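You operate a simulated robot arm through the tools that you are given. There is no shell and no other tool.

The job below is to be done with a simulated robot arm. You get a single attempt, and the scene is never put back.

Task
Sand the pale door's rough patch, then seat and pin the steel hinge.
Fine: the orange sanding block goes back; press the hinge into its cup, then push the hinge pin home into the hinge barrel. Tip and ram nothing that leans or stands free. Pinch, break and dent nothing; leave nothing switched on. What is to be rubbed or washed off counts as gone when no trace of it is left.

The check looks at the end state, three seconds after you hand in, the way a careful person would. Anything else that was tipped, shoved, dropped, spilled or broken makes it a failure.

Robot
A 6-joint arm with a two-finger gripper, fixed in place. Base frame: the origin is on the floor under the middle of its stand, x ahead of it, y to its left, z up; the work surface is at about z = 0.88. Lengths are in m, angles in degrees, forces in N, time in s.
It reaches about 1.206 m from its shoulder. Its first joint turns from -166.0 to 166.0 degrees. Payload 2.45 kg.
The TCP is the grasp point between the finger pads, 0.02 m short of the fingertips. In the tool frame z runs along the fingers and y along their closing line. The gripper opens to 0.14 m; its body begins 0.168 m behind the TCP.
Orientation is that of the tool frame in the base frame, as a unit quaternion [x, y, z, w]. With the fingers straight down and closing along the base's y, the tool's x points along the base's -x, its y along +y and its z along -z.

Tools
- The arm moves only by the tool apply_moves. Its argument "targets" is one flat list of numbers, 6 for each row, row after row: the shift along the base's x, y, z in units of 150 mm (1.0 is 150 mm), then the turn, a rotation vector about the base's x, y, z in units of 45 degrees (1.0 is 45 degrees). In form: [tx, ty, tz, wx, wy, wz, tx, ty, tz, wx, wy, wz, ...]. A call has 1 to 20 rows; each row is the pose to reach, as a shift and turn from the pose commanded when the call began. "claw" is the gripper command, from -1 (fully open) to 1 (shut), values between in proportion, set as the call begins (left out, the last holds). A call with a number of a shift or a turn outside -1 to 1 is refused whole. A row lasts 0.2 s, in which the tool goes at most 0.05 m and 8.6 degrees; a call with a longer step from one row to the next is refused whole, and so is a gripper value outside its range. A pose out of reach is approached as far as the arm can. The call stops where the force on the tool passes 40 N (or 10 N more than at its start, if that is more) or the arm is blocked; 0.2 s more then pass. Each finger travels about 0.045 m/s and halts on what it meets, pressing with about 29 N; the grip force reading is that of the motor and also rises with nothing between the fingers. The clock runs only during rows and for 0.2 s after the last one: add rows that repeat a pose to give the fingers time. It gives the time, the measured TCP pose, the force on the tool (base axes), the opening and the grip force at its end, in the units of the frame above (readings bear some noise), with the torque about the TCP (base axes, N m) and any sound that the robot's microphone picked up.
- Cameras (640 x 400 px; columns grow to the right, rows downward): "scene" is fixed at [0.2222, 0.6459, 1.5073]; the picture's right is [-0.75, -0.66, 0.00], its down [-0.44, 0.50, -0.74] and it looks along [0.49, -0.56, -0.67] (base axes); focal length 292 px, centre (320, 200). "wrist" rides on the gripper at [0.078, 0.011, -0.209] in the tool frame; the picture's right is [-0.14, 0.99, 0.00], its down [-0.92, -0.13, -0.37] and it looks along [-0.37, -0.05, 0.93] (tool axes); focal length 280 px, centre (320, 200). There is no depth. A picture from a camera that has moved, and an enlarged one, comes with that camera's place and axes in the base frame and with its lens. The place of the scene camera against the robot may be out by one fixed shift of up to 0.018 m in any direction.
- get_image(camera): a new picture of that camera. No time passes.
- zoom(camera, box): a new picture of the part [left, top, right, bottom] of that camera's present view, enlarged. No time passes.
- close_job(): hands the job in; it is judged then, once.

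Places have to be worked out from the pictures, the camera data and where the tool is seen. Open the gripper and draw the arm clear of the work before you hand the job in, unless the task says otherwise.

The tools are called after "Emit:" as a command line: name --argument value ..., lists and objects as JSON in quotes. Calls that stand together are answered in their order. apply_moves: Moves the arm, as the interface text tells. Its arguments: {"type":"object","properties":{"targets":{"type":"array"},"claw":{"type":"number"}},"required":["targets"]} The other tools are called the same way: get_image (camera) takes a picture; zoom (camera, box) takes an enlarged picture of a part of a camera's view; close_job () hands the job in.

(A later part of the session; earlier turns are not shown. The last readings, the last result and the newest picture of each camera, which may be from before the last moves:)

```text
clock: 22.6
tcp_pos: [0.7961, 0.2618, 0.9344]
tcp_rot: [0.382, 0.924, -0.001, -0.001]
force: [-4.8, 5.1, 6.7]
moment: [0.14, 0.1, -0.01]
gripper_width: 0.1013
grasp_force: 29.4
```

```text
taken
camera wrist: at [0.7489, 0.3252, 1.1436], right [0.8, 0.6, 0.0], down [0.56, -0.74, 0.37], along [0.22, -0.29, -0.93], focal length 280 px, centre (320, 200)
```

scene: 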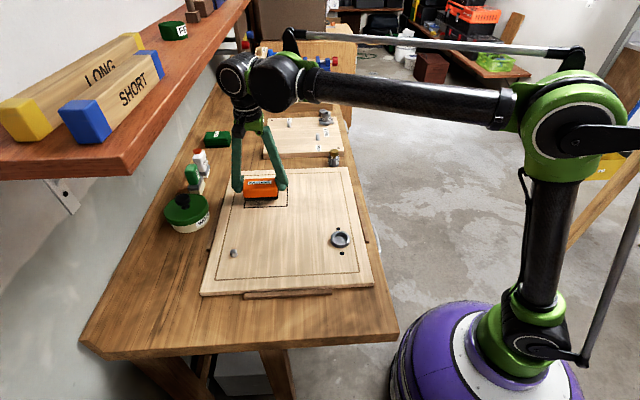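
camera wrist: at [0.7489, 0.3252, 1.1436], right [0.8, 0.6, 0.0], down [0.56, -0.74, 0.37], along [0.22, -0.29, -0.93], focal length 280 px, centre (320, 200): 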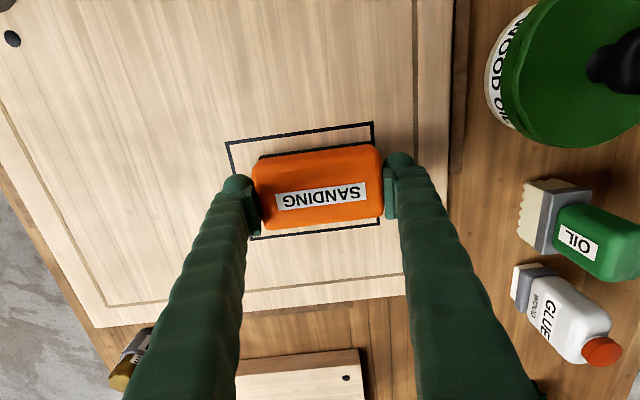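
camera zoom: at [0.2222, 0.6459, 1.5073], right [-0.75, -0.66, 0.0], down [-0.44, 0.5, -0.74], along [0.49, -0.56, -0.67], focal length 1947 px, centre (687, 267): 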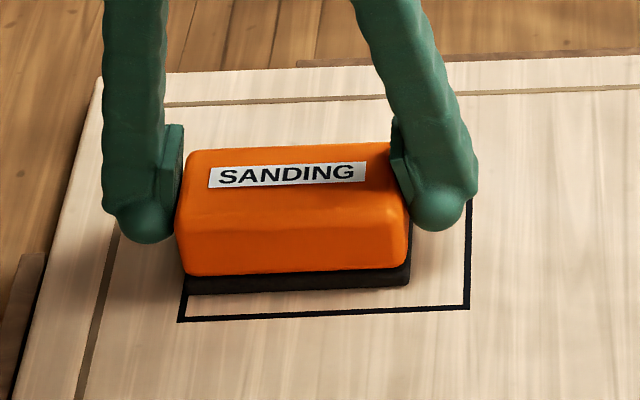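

The rubbed area already looks clean. I'm adding passes shifted about 14 mm toward the front and then 5 mm toward the back, so no trace is left.

Emit:
apply_moves --targets '[-0.034, -0.033, 0, 0, 0, 0, -0.067, -0.066, 0, 0, 0, 0, -0.0084, -0.1253, 0, 0, 0, 0, 0.0502, -0.1845, 0, 0, 0, 0, -0.0084, -0.1253, 0, 0, 0, 0, -0.067, -0.066, 0, 0, 0, 0, -0.1256, -0.0067, 0, 0, 0, 0, -0.1842, 0.0525, 0, 0, 0, 0, -0.1256, -0.0067, 0, 0, 0, 0, -0.067, -0.066, 0, 0, 0, 0, -0.02, -0.02, 0, 0, 0, 0, 0.024, 0.023, 0, 0, 0, 0, 0.0826, -0.0363, 0, 0, 0, 0, 0.1412, -0.0955, 0, 0, 0, 0, 0.0826, -0.0363, 0, 0, 0, 0, 0.024, 0.023, 0, 0, 0, 0, -0.0346, 0.0823, 0, 0, 0, 0, -0.0932, 0.1415, 0, 0, 0, 0, -0.0346, 0.0823, 0, 0, 0, 0, 0, 0, 0, 0, 0, 0]'

Emit:
apply_moves --targets '[0, 0, 0.05, 0, 0, 0, 0, 0, 0.15, 0, 0, 0, 0, 0, 0.35, 0, 0, 0, -0.15, 0.15, 0.55, 0, 0, 0, -0.35, 0.35, 0.55, 0, 0, 0, -0.55, 0.55, 0.55, 0, 0, 0, -0.75, 0.75, 0.55, 0, 0, 0]'

Emit:
get_image --camera "wrist"

Emit:
zoom --camera "scene" --box '[220, 160, 310, 220]'

```text
clock: 26.8
tcp_pos: [0.7955, 0.2621, 0.9343]
tcp_rot: [0.382, 0.924, 0.0, 0.0]
force: [0.0, 0.2, -0.3]
moment: [0.01, -0.02, 0.01]
gripper_width: 0.1015
grasp_force: 29.1
```

```text
clock: 28.4
tcp_pos: [0.6825, 0.3733, 1.0157]
tcp_rot: [0.383, 0.924, -0.001, 0.0]
force: [-0.7, -0.1, -1.7]
moment: [0.06, 0.07, 0.01]
gripper_width: 0.1012
grasp_force: 29.2
```

```text
taken
camera wrist: at [0.6353, 0.4363, 1.2255], right [0.8, 0.6, 0.0], down [0.56, -0.74, 0.37], along [0.22, -0.29, -0.93], focal length 280 px, centre (320, 200)
```

wrist: 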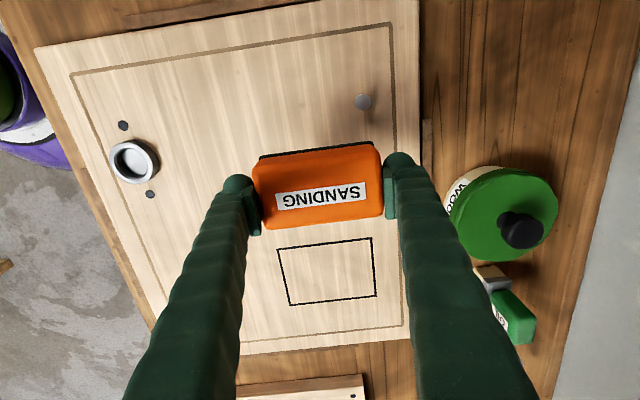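

```text
6.67 times, centred on (265, 190) of scene
camera zoom: at [0.2222, 0.6459, 1.5073], right [-0.75, -0.66, 0.0], down [-0.44, 0.5, -0.74], along [0.49, -0.56, -0.67], focal length 1947 px, centre (687, 267)
```

zoom: 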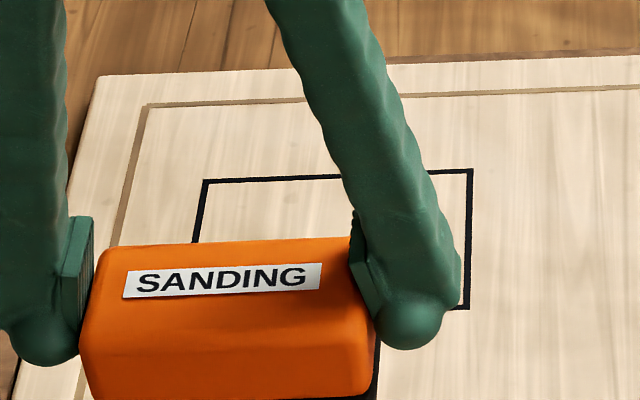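

The patch looks bare from here. I'm zooming in hard to check for faint traces.

Emit:
zoom --camera "wrist" --box '[265, 225, 395, 315]'

Emit:
zoom --camera "wrist" --box '[270, 230, 330, 310]'

Emit:
zoom --camera "wrist" --box '[320, 230, 390, 310]'

```text
4.44 times, centred on (330, 270) of wrist
camera zoom: at [0.6353, 0.4363, 1.2255], right [0.8, 0.6, 0.0], down [0.56, -0.74, 0.37], along [0.22, -0.29, -0.93], focal length 1246 px, centre (276, -111)
```

zoom: 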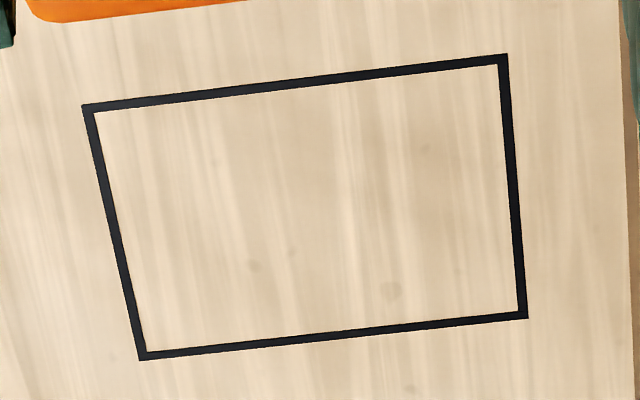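

```text
5.00 times, centred on (300, 270) of wrist
camera zoom: at [0.6353, 0.4363, 1.2255], right [0.8, 0.6, 0.0], down [0.56, -0.74, 0.37], along [0.22, -0.29, -0.93], focal length 1402 px, centre (420, -150)
```

zoom: 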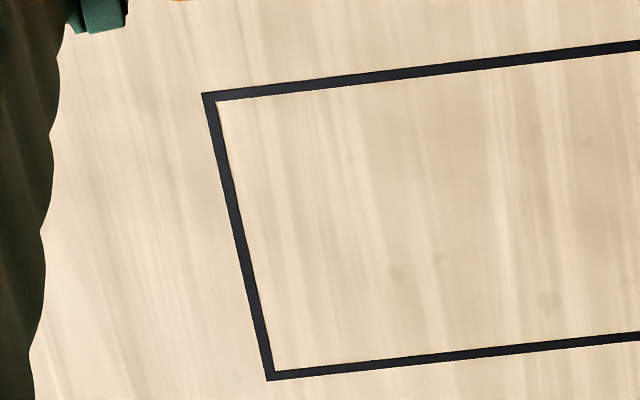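

```text
5.00 times, centred on (355, 270) of wrist
camera zoom: at [0.6353, 0.4363, 1.2255], right [0.8, 0.6, 0.0], down [0.56, -0.74, 0.37], along [0.22, -0.29, -0.93], focal length 1402 px, centre (145, -150)
```

zoom: 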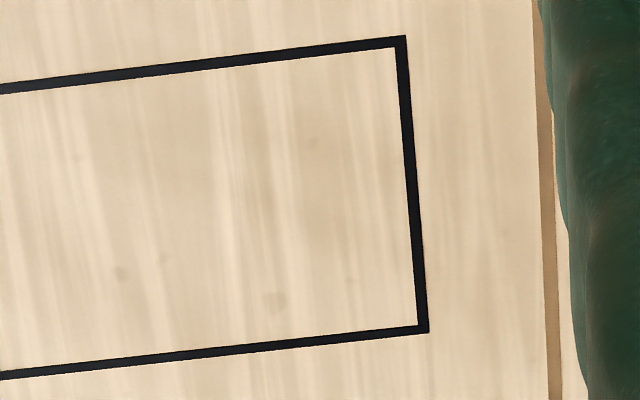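

Only a few faint knot-like spots remain, and similar ones appear outside the box too. To be sure no trace is left, I'm going back for another firm pass over the full box.

Emit:
apply_moves --targets '[0.2, -0.2, 0, 0, 0, 0, 0.4, -0.4, 0, 0, 0, 0, 0.6, -0.6, 0, 0, 0, 0, 0.75, -0.75, 0, 0, 0, 0, 0.75, -0.75, -0.2, 0, 0, 0, 0.75, -0.75, -0.4, 0, 0, 0, 0.75, -0.75, -0.5, 0, 0, 0, 0.75, -0.75, -0.54, 0, 0, 0, 0.75, -0.75, -0.55, 0, 0, 0, 0.75, -0.75, -0.555, 0, 0, 0]'

```text
clock: 30.6
tcp_pos: [0.7949, 0.2618, 0.9352]
tcp_rot: [0.382, 0.924, 0.0, 0.0]
force: [8.1, 4.5, 26.1]
moment: [0.12, 0.06, -0.06]
gripper_width: 0.1013
grasp_force: 29.0
```

Firm contact at 26 N. I'm easing off slightly and making two passes, one centred and one shifted 20 mm toward the front.

Emit:
apply_moves --targets '[0, 0, 0.004, 0, 0, 0, 0.0656, -0.0664, 0.004, 0, 0, 0, 0.131, -0.133, 0.004, 0, 0, 0, 0.0656, -0.0664, 0.004, 0, 0, 0, 0, 0, 0.004, 0, 0, 0, -0.0656, 0.0664, 0.003, 0, 0, 0, -0.131, 0.133, 0.003, 0, 0, 0, -0.0656, 0.0664, 0.003, 0, 0, 0, 0, 0, 0.003, 0, 0, 0, -0.095, -0.093, 0.003, 0, 0, 0, -0.0294, -0.1594, 0.003, 0, 0, 0, 0.036, -0.226, 0.003, 0, 0, 0, -0.0294, -0.1594, 0.003, 0, 0, 0, -0.095, -0.093, 0.003, 0, 0, 0, -0.1606, -0.0266, 0.003, 0, 0, 0, -0.226, 0.04, 0.003, 0, 0, 0, -0.1606, -0.0266, 0.003, 0, 0, 0, -0.095, -0.093, 0.003, 0, 0, 0, 0, 0, 0.003, 0, 0, 0]'

```text
clock: 31.8
tcp_pos: [0.7968, 0.2598, 0.9355]
tcp_rot: [0.382, 0.924, 0.0, 0.001]
force: [2.1, -7.4, 15.3]
moment: [0.22, 0.06, 0.12]
gripper_width: 0.1011
grasp_force: 28.9
stopped in row 6: the force on the tool passed its limit at 42 N (the readings are from after the stop); the commanded pose is now the measured one
```

The stroke tripped the 42 N limit from friction at the turn. The arm is now resting at 15 N, so I'll lighten a little and rub more gently.

Emit:
apply_moves --targets '[0, 0, 0.002, 0, 0, 0, 0.04, -0.04, 0.002, 0, 0, 0, 0.08, -0.08, 0.002, 0, 0, 0, 0.12, -0.12, 0.002, 0, 0, 0, 0.08, -0.08, 0.002, 0, 0, 0, 0.04, -0.04, 0.002, 0, 0, 0, 0, 0, 0.002, 0, 0, 0, -0.04, 0.04, 0.002, 0, 0, 0, -0.08, 0.08, 0.002, 0, 0, 0, -0.12, 0.12, 0.002, 0, 0, 0, -0.08, 0.08, 0.002, 0, 0, 0, -0.04, 0.04, 0.002, 0, 0, 0, 0, 0, 0.002, 0, 0, 0]'

```text
clock: 34.6
tcp_pos: [0.7954, 0.2602, 0.9342]
tcp_rot: [0.382, 0.924, 0.0, 0.003]
force: [-8.6, 5.2, 15.4]
moment: [0.23, 0.14, -0.01]
gripper_width: 0.1008
grasp_force: 28.8
```

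That held a steady 15 N. Next is the pass shifted toward the front of the box.

Emit:
apply_moves --targets '[-0.048, -0.047, 0, 0, 0, 0, -0.095, -0.093, 0, 0, 0, 0, -0.055, -0.133, 0, 0, 0, 0, -0.015, -0.173, 0, 0, 0, 0, 0.025, -0.213, 0, 0, 0, 0, -0.015, -0.173, 0, 0, 0, 0, -0.055, -0.133, 0, 0, 0, 0, -0.095, -0.093, 0, 0, 0, 0, -0.135, -0.053, 0, 0, 0, 0, -0.175, -0.013, 0, 0, 0, 0, -0.215, 0.027, 0, 0, 0, 0, -0.175, -0.013, 0, 0, 0, 0, -0.135, -0.053, 0, 0, 0, 0, -0.095, -0.093, 0, 0, 0, 0, -0.048, -0.047, 0, 0, 0, 0, 0, 0, 0, 0, 0, 0]'

Emit:
apply_moves --targets '[0.02, 0.02, 0, 0, 0, 0, 0.06, -0.02, 0, 0, 0, 0, 0.1, -0.06, 0, 0, 0, 0, 0.14, -0.1, 0, 0, 0, 0, 0.1, -0.06, 0, 0, 0, 0, 0.06, -0.02, 0, 0, 0, 0, 0.02, 0.02, 0, 0, 0, 0, -0.02, 0.06, 0, 0, 0, 0, -0.06, 0.1, 0, 0, 0, 0, -0.1, 0.14, 0, 0, 0, 0, -0.06, 0.1, 0, 0, 0, 0, -0.02, 0.06, 0, 0, 0, 0, 0.02, 0.02, 0, 0, 0, 0, 0, 0, 0, 0, 0, 0]'

```text
clock: 36.7
tcp_pos: [0.774, 0.2538, 0.9341]
tcp_rot: [0.382, 0.924, -0.001, 0.003]
force: [2.9, -6.1, 10.5]
moment: [0.16, 0.07, 0.05]
gripper_width: 0.1013
grasp_force: 28.7
stopped in row 10: the force on the tool passed its limit at 40 N (the readings are from after the stop); the commanded pose is now the measured one
```

```text
clock: 39.7
tcp_pos: [0.7747, 0.2543, 0.9338]
tcp_rot: [0.381, 0.924, -0.001, 0.003]
force: [10.5, 12.2, 27.2]
moment: [0.3, 0.19, -0.18]
gripper_width: 0.1011
grasp_force: 29.4
```

The first pass hit the limit partway and the second ran slightly offset, but the pressure was good. I'm lifting straight off and moving away to inspect again.

Emit:
apply_moves --targets '[0, 0, 0.05, 0, 0, 0, 0, 0, 0.2, 0, 0, 0, 0, 0, 0.4, 0, 0, 0, -0.15, 0.15, 0.55, 0, 0, 0, -0.35, 0.35, 0.55, 0, 0, 0, -0.55, 0.55, 0.55, 0, 0, 0, -0.65, 0.65, 0.55, 0, 0, 0]'

Emit:
zoom --camera "wrist" --box '[265, 225, 395, 315]'

Emit:
get_image --camera "wrist"

Emit:
get_image --camera "scene"

```text
clock: 41.3
tcp_pos: [0.6784, 0.35, 1.014]
tcp_rot: [0.383, 0.924, -0.002, 0.001]
force: [0.3, -0.1, -0.8]
moment: [-0.02, -0.02, 0.02]
gripper_width: 0.1015
grasp_force: 29.1
```

```text
4.44 times, centred on (330, 270) of wrist
camera zoom: at [0.6319, 0.4141, 1.2237], right [0.8, 0.6, 0.0], down [0.56, -0.74, 0.37], along [0.22, -0.3, -0.93], focal length 1246 px, centre (276, -111)
```

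zoom: 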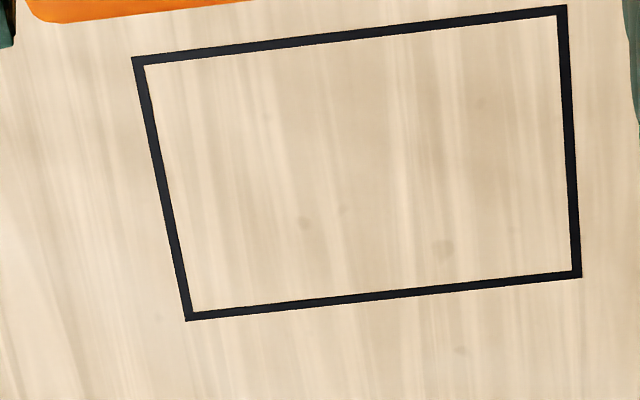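

```text
taken
camera wrist: at [0.6319, 0.4141, 1.2237], right [0.8, 0.6, 0.0], down [0.56, -0.74, 0.37], along [0.22, -0.3, -0.93], focal length 280 px, centre (320, 200)
```

wrist: 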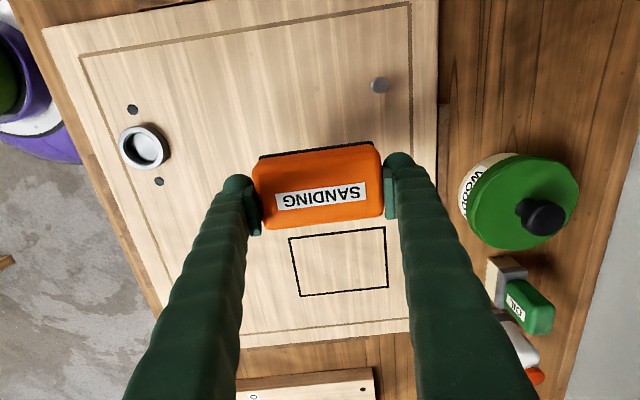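

```text
taken
```

scene: 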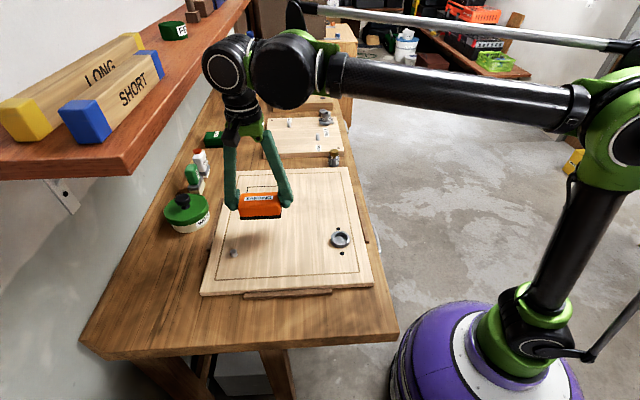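

The patch is clean: only wood grain and knots remain, unchanged by the extra rubbing. I'm carrying the block back to where it came from.

Emit:
apply_moves --targets '[-0.25, 0.018, 0, 0, 0, 0, -0.5, 0.036, 0, 0, 0, 0, -0.75, 0.054, 0, 0, 0, 0, -1.0, 0.07, 0, 0, 0, 0]'

Emit:
apply_moves --targets '[-0.25, 0.018, 0, 0, 0, 0, -0.5, 0.036, 0, 0, 0, 0, -0.75, 0.054, 0, 0, 0, 0, -1.0, 0.07, 0, 0, 0, -0.055, -1.0, 0.07, 0, 0, 0, -0.055]'

Emit:
get_image --camera "wrist"

Emit:
get_image --camera "scene"

```text
clock: 42.3
tcp_pos: [0.5253, 0.3602, 1.0146]
tcp_rot: [0.383, 0.924, -0.002, 0.001]
force: [-0.2, -0.7, -0.4]
moment: [-0.06, 0.01, 0.01]
gripper_width: 0.1013
grasp_force: 28.6
```

```text
clock: 43.5
tcp_pos: [0.3759, 0.3745, 1.0144]
tcp_rot: [0.402, 0.916, -0.002, 0.002]
force: [-0.5, 0.8, -0.8]
moment: [0.01, 0.01, -0.01]
gripper_width: 0.1013
grasp_force: 28.9
```

```text
taken
camera wrist: at [0.3314, 0.4395, 1.2243], right [0.82, 0.57, 0.0], down [0.53, -0.76, 0.37], along [0.21, -0.31, -0.93], focal length 280 px, centre (320, 200)
```

wrist: 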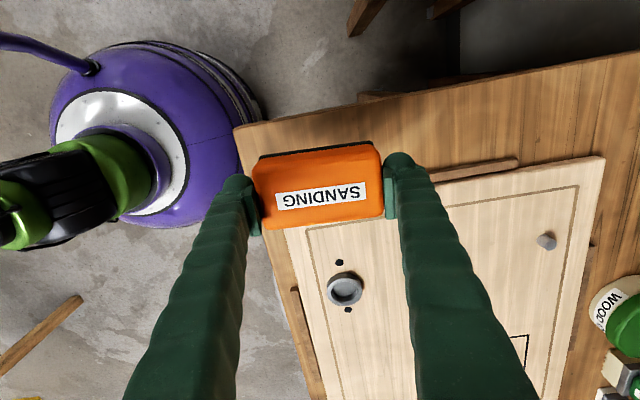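

```text
taken
```

scene: 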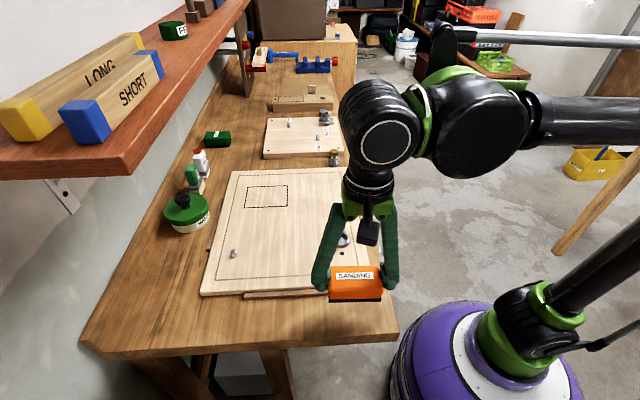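

The block is back above its spot. I'm lowering to just above the bench with a small position correction.

Emit:
apply_moves --targets '[-0.02, 0.002, -0.15, 0, 0, 0, -0.046, 0.004, -0.3, 0, 0, 0, -0.046, 0.004, -0.45, 0, 0, 0, -0.046, 0.004, -0.57, 0, 0, 0, -0.046, 0.004, -0.63, 0, 0, 0, -0.046, 0.004, -0.655, 0, 0, 0, -0.046, 0.004, -0.655, 0, 0, 0]'

Emit:
apply_moves --targets '[0, 0, -0.008, 0, 0, 0, 0, 0, -0.015, 0, 0, 0, 0, 0, -0.015, 0, 0, 0]'

```text
clock: 45.1
tcp_pos: [0.3703, 0.374, 0.9176]
tcp_rot: [0.402, 0.916, -0.002, 0.001]
force: [0.1, -0.6, -0.9]
moment: [0.01, -0.01, 0.0]
gripper_width: 0.1011
grasp_force: 29.1
```

```text
clock: 46.1
tcp_pos: [0.3709, 0.373, 0.9168]
tcp_rot: [0.402, 0.916, -0.001, 0.001]
force: [-3.3, -2.2, 9.2]
moment: [0.25, 0.03, 0.1]
gripper_width: 0.1011
grasp_force: 29.1
stopped in row 3: the force on the tool passed its limit at 41 N (the readings are from after the stop); the commanded pose is now the measured one
```

The block is resting on the bench with about 9 N of light contact. I'm opening the gripper to release it.

Emit:
apply_moves --targets '[0, 0, 0, 0, 0, 0, 0, 0, 0, 0, 0, 0, 0, 0, 0, 0, 0, 0, 0, 0, 0, 0, 0, 0, 0, 0, 0, 0, 0, 0, 0, 0, 0, 0, 0, 0]' --claw -1

Emit:
get_image --camera "wrist"

```text
clock: 47.5
tcp_pos: [0.3715, 0.3736, 0.9164]
tcp_rot: [0.403, 0.915, -0.001, 0.001]
force: [0.4, -0.5, -0.1]
moment: [-0.05, 0.03, 0.01]
gripper_width: 0.14
grasp_force: 0.1
```

```text
taken
camera wrist: at [0.3261, 0.44, 1.1255], right [0.82, 0.57, 0.0], down [0.53, -0.76, 0.37], along [0.21, -0.31, -0.93], focal length 280 px, centre (320, 200)
```

wrist: 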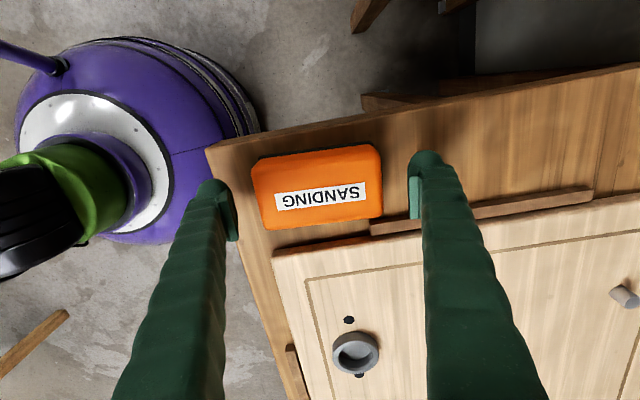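

The block is back in its place with the gripper clear around it. I'm rising straight up and then moving over the cup to measure it precisely.

Emit:
apply_moves --targets '[0, 0, 0.1, 0, 0, 0, 0, 0, 0.3, 0, 0, 0, 0, 0, 0.5, 0, 0, 0, 0, 0, 0.7, 0, 0, 0, 0, 0, 0.89, 0, 0, 0]'

Emit:
apply_moves --targets '[0.186, -0.176, -0.04, 0, 0, -0.02, 0.372, -0.352, -0.09, 0, 0, -0.04, 0.558, -0.528, -0.14, 0, 0, -0.055, 0.744, -0.704, -0.19, 0, 0, -0.055, 0.931, -0.88, -0.233, 0, 0, -0.055, 0.931, -0.88, -0.233, 0, 0, -0.055]'

Emit:
get_image --camera "wrist"

Emit:
zoom --camera "wrist" --box '[260, 110, 380, 210]'

Emit:
zoom --camera "scene" --box '[300, 260, 410, 340]'

```text
clock: 48.7
tcp_pos: [0.3705, 0.3733, 1.0498]
tcp_rot: [0.402, 0.916, -0.001, 0.001]
force: [-0.1, -0.3, -0.7]
moment: [-0.04, 0.01, 0.0]
gripper_width: 0.1398
grasp_force: 0.1
```

```text
clock: 50.1
tcp_pos: [0.5109, 0.2421, 1.0152]
tcp_rot: [0.422, 0.907, -0.001, 0.002]
force: [0.3, -0.3, -0.2]
moment: [0.0, -0.01, 0.01]
gripper_width: 0.1398
grasp_force: 0.0
```

```text
taken
camera wrist: at [0.4695, 0.3098, 1.2254], right [0.85, 0.53, 0.0], down [0.49, -0.79, 0.37], along [0.2, -0.32, -0.93], focal length 280 px, centre (320, 200)
```

wrist: 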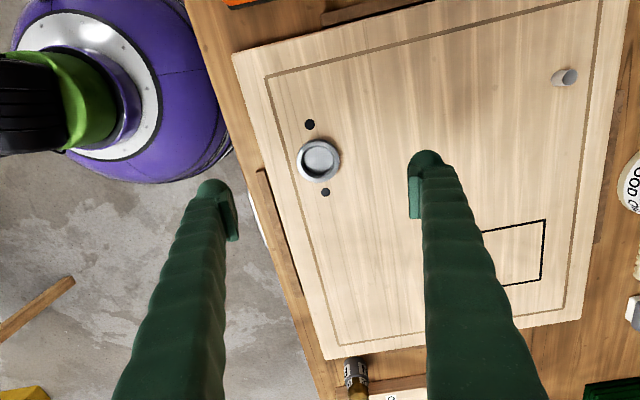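

```text
4.00 times, centred on (320, 160) of wrist
camera zoom: at [0.4695, 0.3098, 1.2254], right [0.85, 0.53, 0.0], down [0.49, -0.79, 0.37], along [0.2, -0.32, -0.93], focal length 1122 px, centre (320, 360)
```

zoom: 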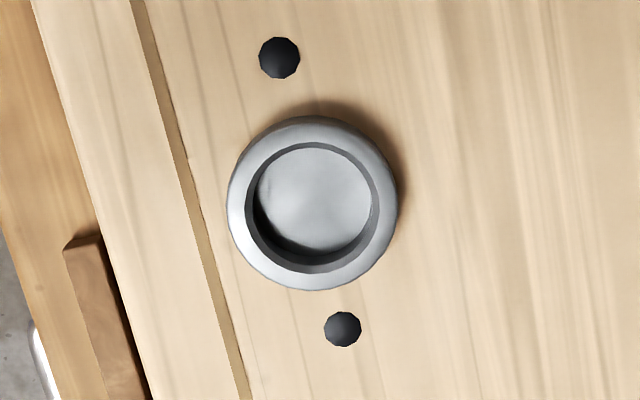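

```text
5.00 times, centred on (355, 300) of scene
camera zoom: at [0.2222, 0.6459, 1.5073], right [-0.75, -0.66, 0.0], down [-0.44, 0.5, -0.74], along [0.49, -0.56, -0.67], focal length 1460 px, centre (145, -300)
```

zoom: 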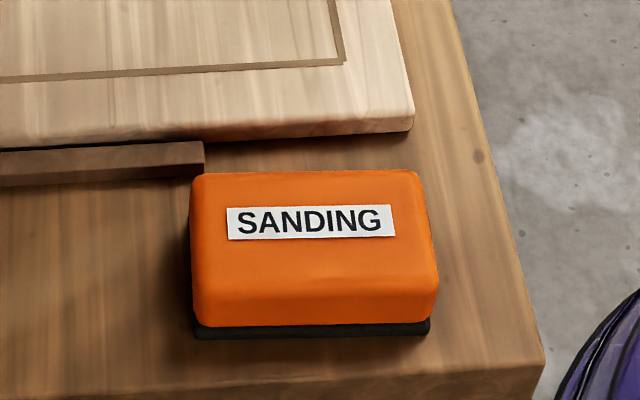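

The cup's centre works out to about (0.509, 0.240) with the rim at z ≈ 0.91 and an opening of about 38 mm, and the sanding block sits back where it was. I'm heading over to the hinge at a safe height, turning the tool gradually on the way.

Emit:
apply_moves --targets '[0.1933, -0.1987, 0.1, 0.001, 0, 0.14, 0.3867, -0.3973, 0.2, 0.002, 0.001, 0.28, 0.58, -0.596, 0.3, 0.003, 0.001, 0.42, 0.7733, -0.7947, 0.3, 0.004, 0.0016, 0.56, 0.9667, -0.9933, 0.3, 0.0044, 0.0016, 0.703]'

Emit:
apply_moves --targets '[0.1933, -0.1987, 0, 0, 0, 0.14, 0.3867, -0.3973, 0, 0, 0, 0.28, 0.58, -0.596, 0, 0, 0, 0.42, 0.7733, -0.7947, 0, 0, 0, 0.56, 0.9667, -0.9933, 0, 0, 0, 0.703]'

Emit:
get_image --camera "wrist"

Emit:
get_image --camera "scene"

```text
clock: 51.3
tcp_pos: [0.6547, 0.0926, 1.0634]
tcp_rot: [0.157, 0.988, 0.0, 0.001]
force: [-1.0, -0.3, -0.8]
moment: [-0.02, -0.08, 0.01]
gripper_width: 0.14
grasp_force: 0.0
```

```text
clock: 52.5
tcp_pos: [0.7991, -0.0564, 1.0614]
tcp_rot: [-0.118, 0.993, 0.0, 0.0]
force: [-0.8, 0.5, -0.3]
moment: [-0.06, -0.06, 0.02]
gripper_width: 0.1401
grasp_force: 0.0
```

```text
taken
camera wrist: at [0.7223, -0.0644, 1.2706], right [-0.1, 1.0, 0.0], down [0.93, 0.09, 0.37], along [0.37, 0.04, -0.93], focal length 280 px, centre (320, 200)
```

wrist: 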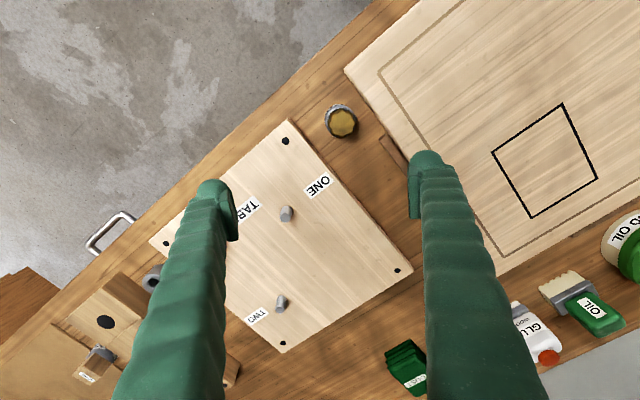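

```text
taken
```

scene: 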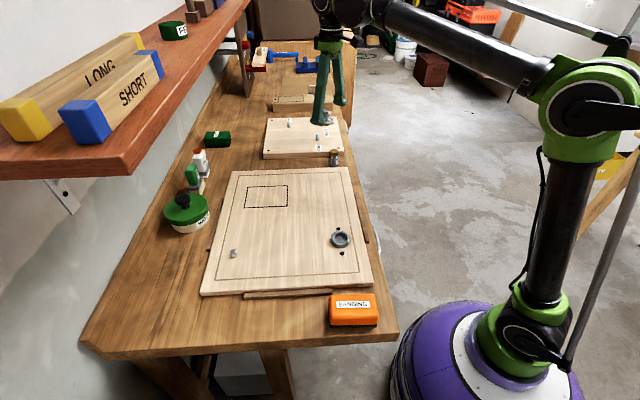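

The tilt is corrected and everything is undisturbed. The pin's head is at about (0.754, -0.038). I'm finishing the approach over the hinge.

Emit:
apply_moves --targets '[0.1933, -0.1987, 0, 0, 0, 0.14, 0.3867, -0.3973, 0, 0, 0, 0.28, 0.58, -0.596, 0, 0, 0, 0.42, 0.7733, -0.7947, 0, 0, 0, 0.56, 0.9667, -0.9933, 0, 0, 0, 0.703, 0.9667, -0.9933, 0, 0, 0, 0.703]'

Emit:
get_image --camera "wrist"

Emit:
zoom --camera "wrist" --box '[260, 110, 380, 210]'

```text
clock: 53.9
tcp_pos: [0.9432, -0.2055, 1.0575]
tcp_rot: [-0.383, 0.924, 0.001, -0.001]
force: [-0.4, -0.1, -1.5]
moment: [-0.02, 0.0, -0.02]
gripper_width: 0.14
grasp_force: 0.0
```

```text
taken
camera wrist: at [0.8822, -0.2532, 1.2674], right [-0.6, 0.8, 0.0], down [0.74, 0.56, 0.37], along [0.29, 0.22, -0.93], focal length 280 px, centre (320, 200)
```

wrist: 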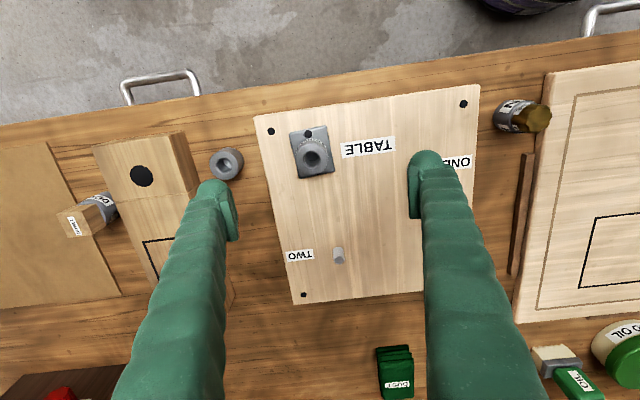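

```text
4.00 times, centred on (320, 160) of wrist
camera zoom: at [0.8822, -0.2532, 1.2674], right [-0.6, 0.8, 0.0], down [0.74, 0.56, 0.37], along [0.29, 0.22, -0.93], focal length 1122 px, centre (320, 360)
```

zoom: 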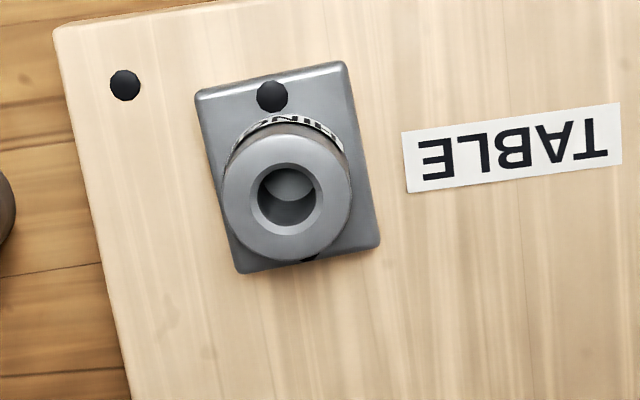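

The hinge barrel centre is at about (0.947, -0.215) with its top at 0.96, the plate top at about 0.925 and the plate's long axis at about 49°. I'm narrowing the gripper to about 75 mm, since an empty sleeve stands nearby, and lowering partway above the barrel.

Emit:
apply_moves --targets '[0.009, -0.06, -0.05, 0, 0, 0, 0.009, -0.06, -0.1, 0, 0, 0, 0.009, -0.06, -0.15, 0, 0, 0, 0.009, -0.06, -0.2, 0, 0, 0, 0.009, -0.06, -0.2, 0, 0, 0]' --claw -0.07

Emit:
get_image --camera "wrist"

Emit:
zoom --camera "wrist" --box '[260, 120, 380, 220]'

```text
clock: 55.1
tcp_pos: [0.9468, -0.2147, 1.0288]
tcp_rot: [-0.383, 0.924, 0.0, 0.0]
force: [0.3, 0.4, -0.4]
moment: [0.03, 0.01, 0.0]
gripper_width: 0.075
grasp_force: 0.1
```

```text
taken
camera wrist: at [0.8846, -0.2621, 1.2384], right [-0.6, 0.8, 0.0], down [0.74, 0.56, 0.37], along [0.29, 0.22, -0.93], focal length 280 px, centre (320, 200)
```

wrist: 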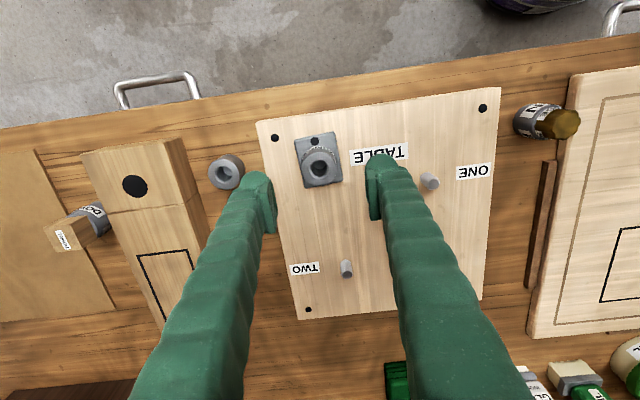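

```text
4.00 times, centred on (320, 170) of wrist
camera zoom: at [0.8846, -0.2621, 1.2384], right [-0.6, 0.8, 0.0], down [0.74, 0.56, 0.37], along [0.29, 0.22, -0.93], focal length 1122 px, centre (320, 320)
```

zoom: 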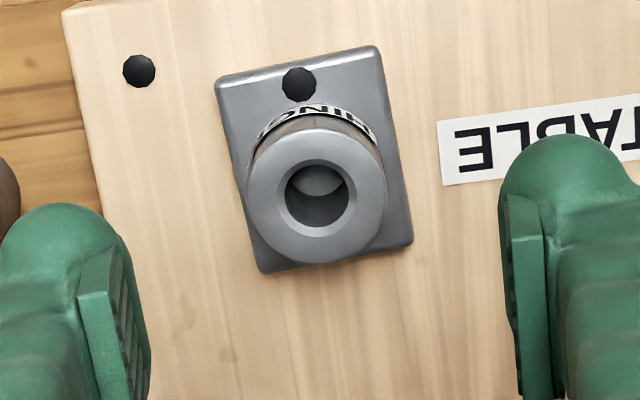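

The barrel is centred to within about 1–2 mm. I'm lowering to TCP z ≈ 0.950 so the pads sit around the barrel just above the plate.

Emit:
apply_moves --targets '[-0.003, -0.011, -0.12, 0, 0, 0, -0.003, -0.011, -0.24, 0, 0, 0, -0.003, -0.011, -0.34, 0, 0, 0, -0.003, -0.011, -0.42, 0, 0, 0, -0.003, -0.011, -0.48, 0, 0, 0, -0.003, -0.011, -0.52, 0, 0, 0, -0.003, -0.011, -0.52, 0, 0, 0]'

Emit:
get_image --camera "wrist"

Emit:
zoom --camera "wrist" --box '[260, 140, 380, 240]'

Emit:
zoom --camera "scene" --box '[290, 80, 370, 150]'

```text
clock: 56.7
tcp_pos: [0.9469, -0.2159, 0.9515]
tcp_rot: [-0.383, 0.924, 0.001, 0.0]
force: [0.3, -0.7, 0.1]
moment: [0.03, 0.0, -0.02]
gripper_width: 0.0746
grasp_force: 0.1
```

```text
taken
camera wrist: at [0.885, -0.2634, 1.1615], right [-0.6, 0.8, 0.0], down [0.74, 0.56, 0.37], along [0.29, 0.22, -0.93], focal length 280 px, centre (320, 200)
```

wrist: 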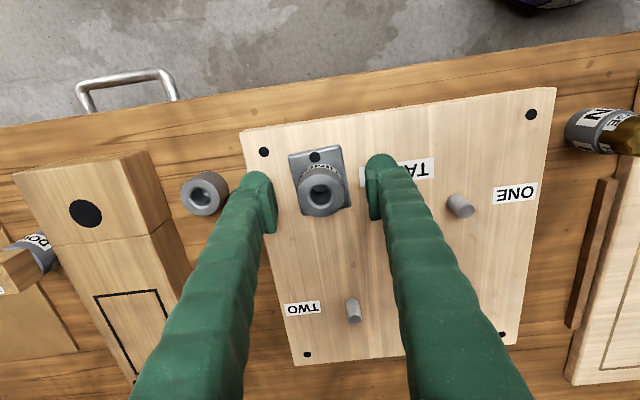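

```text
4.00 times, centred on (320, 190) of wrist
camera zoom: at [0.885, -0.2634, 1.1615], right [-0.6, 0.8, 0.0], down [0.74, 0.56, 0.37], along [0.29, 0.22, -0.93], focal length 1122 px, centre (320, 240)
```

zoom: 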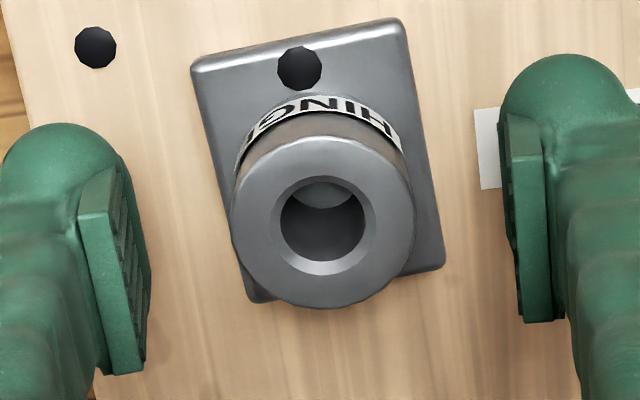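

```text
5.71 times, centred on (330, 115) of scene
camera zoom: at [0.2222, 0.6459, 1.5073], right [-0.75, -0.66, 0.0], down [-0.44, 0.5, -0.74], along [0.49, -0.56, -0.67], focal length 1668 px, centre (263, 686)
```

zoom: 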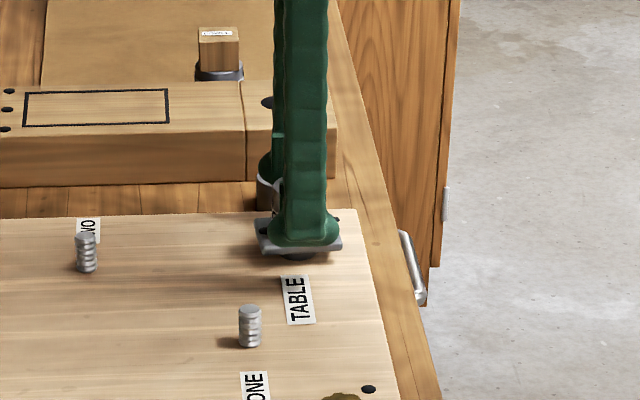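

The pads straddle the barrel with no contact force. I'm closing on the barrel.

Emit:
apply_moves --targets '[0, 0, 0, 0, 0, 0, 0, 0, 0, 0, 0, 0, 0, 0, 0, 0, 0, 0, 0, 0, 0, 0, 0, 0, 0, 0, 0, 0, 0, 0, 0, 0, 0, 0, 0, 0]' --claw 1

Emit:
zoom --camera "wrist" --box '[260, 140, 380, 240]'

```text
clock: 58.1
tcp_pos: [0.9456, -0.2173, 0.9519]
tcp_rot: [-0.383, 0.924, 0.002, 0.0]
force: [-0.5, 0.4, 0.3]
moment: [0.0, 0.01, 0.02]
gripper_width: 0.0351
grasp_force: 29.3
```

```text
4.00 times, centred on (320, 190) of wrist
camera zoom: at [0.885, -0.2634, 1.1616], right [-0.6, 0.8, 0.0], down [0.74, 0.56, 0.37], along [0.29, 0.22, -0.93], focal length 1122 px, centre (320, 240)
```

zoom: 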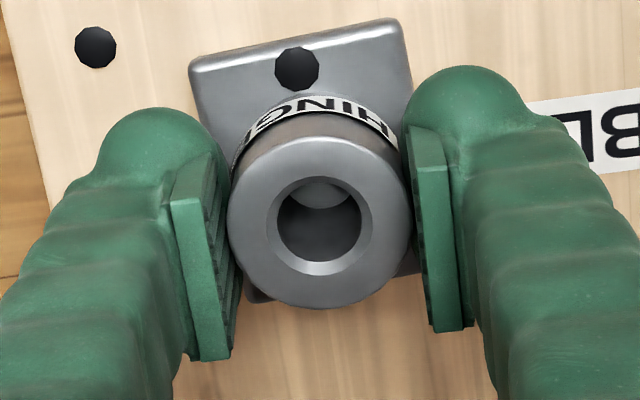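

The barrel is gripped at 35 mm and is centred on the tool axis. I'm lifting the hinge straight up and checking its underside.

Emit:
apply_moves --targets '[0, 0, 0.05, 0, 0, 0, 0, 0, 0.12, 0, 0, 0, 0, 0, 0.25, 0, 0, 0, 0, 0, 0.4, 0, 0, 0, 0, 0, 0.55, 0, 0, 0, 0, 0, 0.7, 0, 0, 0, 0, 0, 0.7, 0, 0, 0]'

Emit:
zoom --camera "wrist" --box '[260, 140, 380, 240]'

Emit:
zoom --camera "scene" --box '[290, 40, 370, 130]'

Emit:
get_image --camera "scene"

```text
clock: 59.7
tcp_pos: [0.9464, -0.2165, 1.0558]
tcp_rot: [-0.382, 0.924, 0.0, 0.0]
force: [0.4, 0.8, -1.1]
moment: [0.03, -0.02, -0.02]
gripper_width: 0.0348
grasp_force: 29.3
```

```text
4.00 times, centred on (320, 190) of wrist
camera zoom: at [0.8841, -0.2635, 1.2657], right [-0.6, 0.8, 0.0], down [0.74, 0.56, 0.37], along [0.29, 0.22, -0.93], focal length 1122 px, centre (320, 240)
```

zoom: 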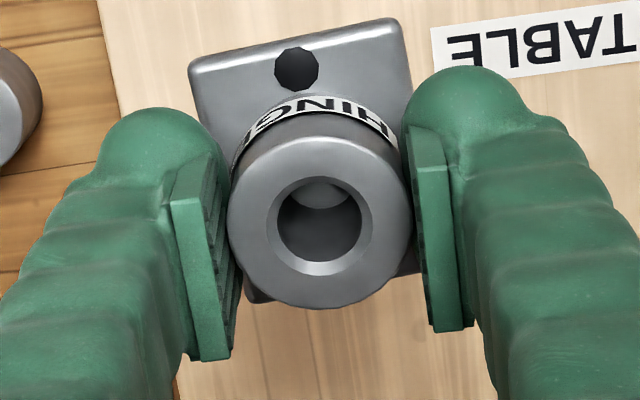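

```text
4.44 times, centred on (330, 85) of scene
camera zoom: at [0.2222, 0.6459, 1.5073], right [-0.75, -0.66, 0.0], down [-0.44, 0.5, -0.74], along [0.49, -0.56, -0.67], focal length 1298 px, centre (276, 711)
```

zoom: 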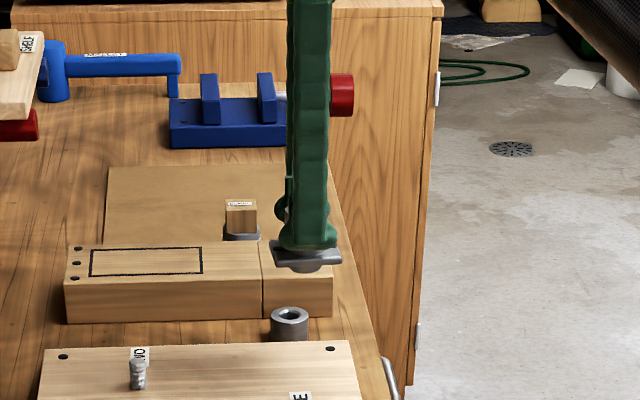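

```text
taken
```

scene: 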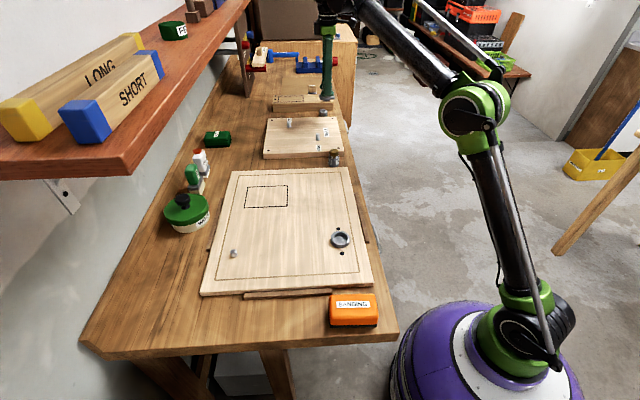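

The hinge came up cleanly with no slip. I'm zooming in on the boss under the plate.

Emit:
zoom --camera "scene" --box '[310, 80, 345, 110]'

```text
13.33 times, centred on (328, 95) of scene
camera zoom: at [0.2222, 0.6459, 1.5073], right [-0.75, -0.66, 0.0], down [-0.44, 0.5, -0.74], along [0.49, -0.56, -0.67], focal length 3893 px, centre (220, 1600)
```

zoom: 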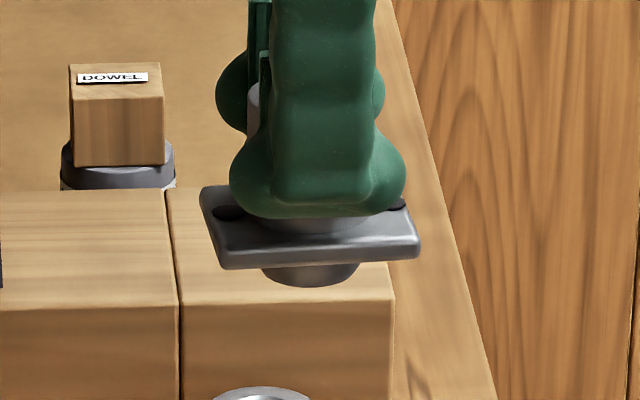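

The boss is about 30 mm across against the cup's opening of about 38 mm, so it should drop in. I'm carrying the hinge to the cup at this height while turning it about -95°, so the plate's long side lines up with the two marks beside the cup.

Emit:
apply_moves --targets '[-0.182, 0.19, 0.03, 0, 0, -0.132, -0.364, 0.38, 0.06, 0, 0, -0.264, -0.546, 0.57, 0.06, 0, 0, -0.396, -0.7285, 0.7597, 0.06, 0, 0, -0.527]'

Emit:
apply_moves --targets '[-0.182, 0.19, 0, 0, 0, -0.132, -0.364, 0.38, 0, 0, 0, -0.264, -0.546, 0.57, 0, 0, 0, -0.396, -0.7285, 0.7597, 0, 0, 0, -0.527]'

Emit:
get_image --camera "wrist"

Emit:
get_image --camera "scene"

```text
clock: 60.7
tcp_pos: [0.8366, -0.1023, 1.0651]
tcp_rot: [-0.183, 0.983, 0.0, 0.0]
force: [0.5, -0.8, -0.4]
moment: [0.06, 0.04, 0.01]
gripper_width: 0.0354
grasp_force: 29.6
```

```text
clock: 61.7
tcp_pos: [0.7271, 0.0123, 1.065]
tcp_rot: [0.022, 1.0, 0.002, 0.0]
force: [0.5, -0.1, -0.4]
moment: [0.0, 0.03, -0.04]
gripper_width: 0.0349
grasp_force: 29.3
```

```text
taken
camera wrist: at [0.6501, 0.0279, 1.2745], right [0.18, 0.98, 0.0], down [0.91, -0.17, 0.37], along [0.36, -0.07, -0.93], focal length 280 px, centre (320, 200)
```

wrist: 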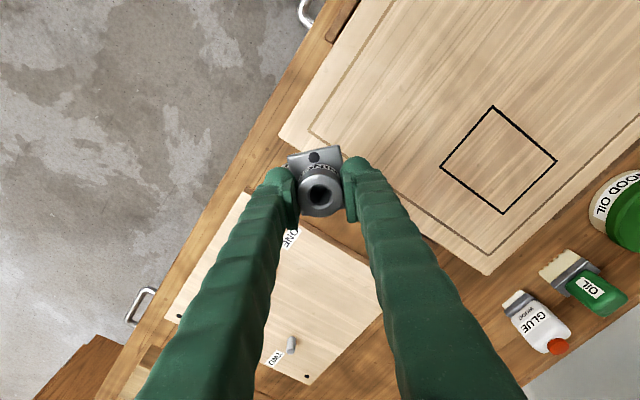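

```text
taken
```

scene: 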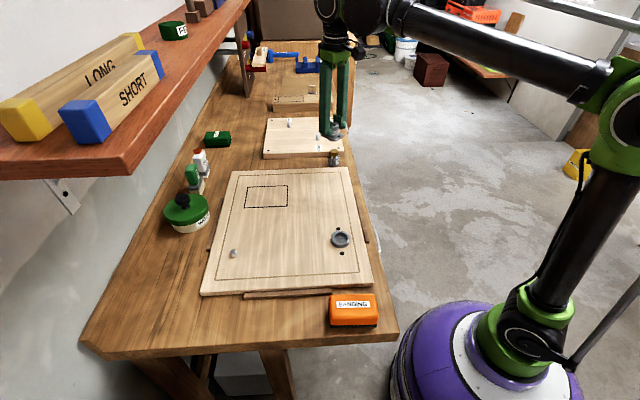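

The hinge is travelling well and clear of everything. I'm continuing the last two legs to the cup.

Emit:
apply_moves --targets '[-0.182, 0.19, 0, 0, 0, -0.132, -0.364, 0.38, 0, 0, 0, -0.264, -0.546, 0.57, 0, 0, 0, -0.396, -0.7285, 0.7597, 0, 0, 0, -0.527]'

Emit:
apply_moves --targets '[-0.182, 0.19, 0, 0, 0, -0.132, -0.364, 0.38, 0, 0, 0, -0.264, -0.546, 0.57, 0, 0, 0, -0.396, -0.7285, 0.7597, 0, 0, 0, -0.527, -0.7285, 0.7597, 0, 0, 0, -0.527]'

Emit:
get_image --camera "wrist"

Emit:
zoom --camera "wrist" --box '[250, 110, 390, 230]'

Emit:
zoom --camera "scene" --box '[290, 170, 390, 270]'

```text
clock: 62.7
tcp_pos: [0.6168, 0.1271, 1.0634]
tcp_rot: [0.229, 0.974, 0.001, 0.0]
force: [-0.2, -0.5, -0.7]
moment: [0.0, 0.04, 0.0]
gripper_width: 0.0351
grasp_force: 28.4
```

```text
clock: 63.9
tcp_pos: [0.5097, 0.2434, 1.0656]
tcp_rot: [0.421, 0.907, 0.0, 0.001]
force: [0.0, 0.4, -2.1]
moment: [0.01, 0.0, 0.0]
gripper_width: 0.0355
grasp_force: 29.2
```

```text
taken
camera wrist: at [0.468, 0.3102, 1.2747], right [0.85, 0.53, 0.0], down [0.49, -0.79, 0.37], along [0.2, -0.31, -0.93], focal length 280 px, centre (320, 200)
```

wrist: 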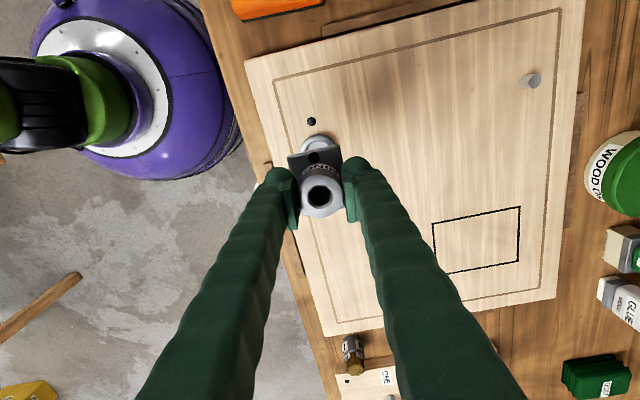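

```text
3.33 times, centred on (320, 170) of wrist
camera zoom: at [0.468, 0.3102, 1.2747], right [0.85, 0.53, 0.0], down [0.49, -0.79, 0.37], along [0.2, -0.31, -0.93], focal length 935 px, centre (320, 300)
```

zoom: 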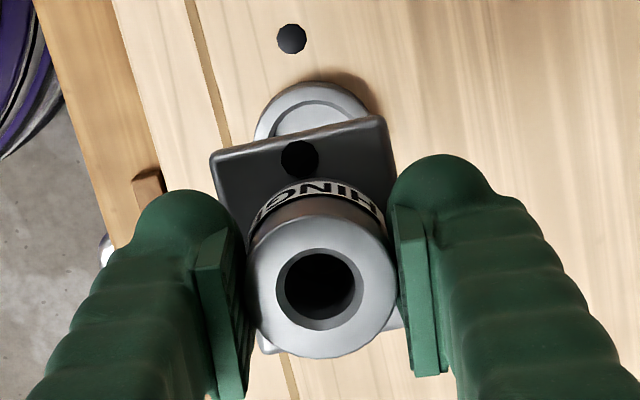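

```text
4.00 times, centred on (340, 220) of scene
camera zoom: at [0.2222, 0.6459, 1.5073], right [-0.75, -0.66, 0.0], down [-0.44, 0.5, -0.74], along [0.49, -0.56, -0.67], focal length 1168 px, centre (240, 120)
```

zoom: 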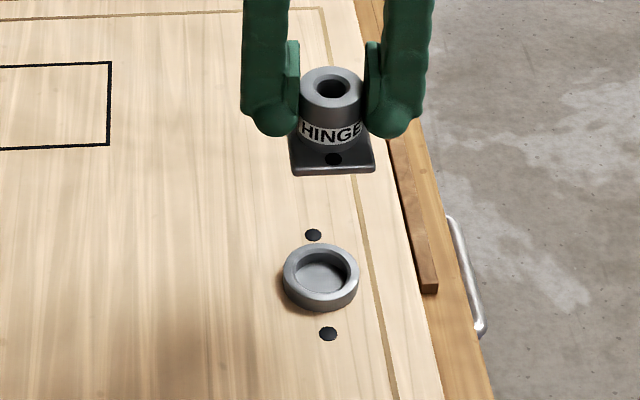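

The hinge is above the cup with its plate lined up with the marks. I'm zooming in tightly on the visible part of the cup to measure the remaining lateral offset.

Emit:
zoom --camera "wrist" --box '[280, 110, 360, 160]'

Emit:
zoom --camera "scene" --box '[320, 175, 370, 260]'

```text
8.00 times, centred on (320, 135) of wrist
camera zoom: at [0.468, 0.3102, 1.2747], right [0.85, 0.53, 0.0], down [0.49, -0.79, 0.37], along [0.2, -0.31, -0.93], focal length 2243 px, centre (320, 720)
```

zoom: 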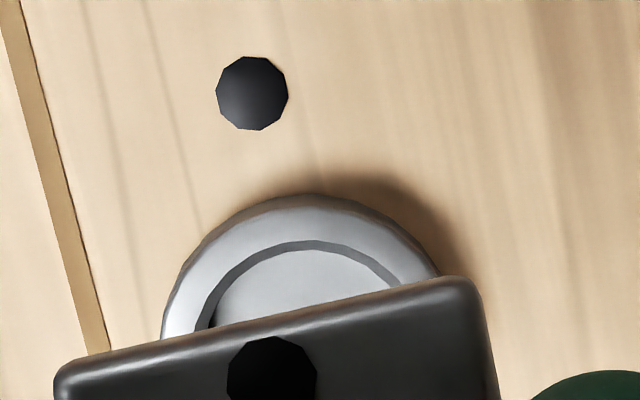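

```text
4.71 times, centred on (345, 218) of scene
camera zoom: at [0.2222, 0.6459, 1.5073], right [-0.75, -0.66, 0.0], down [-0.44, 0.5, -0.74], along [0.49, -0.56, -0.67], focal length 1374 px, centre (202, 118)
```

zoom: 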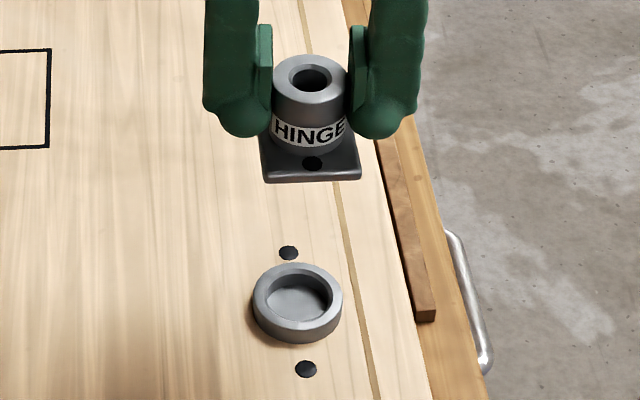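

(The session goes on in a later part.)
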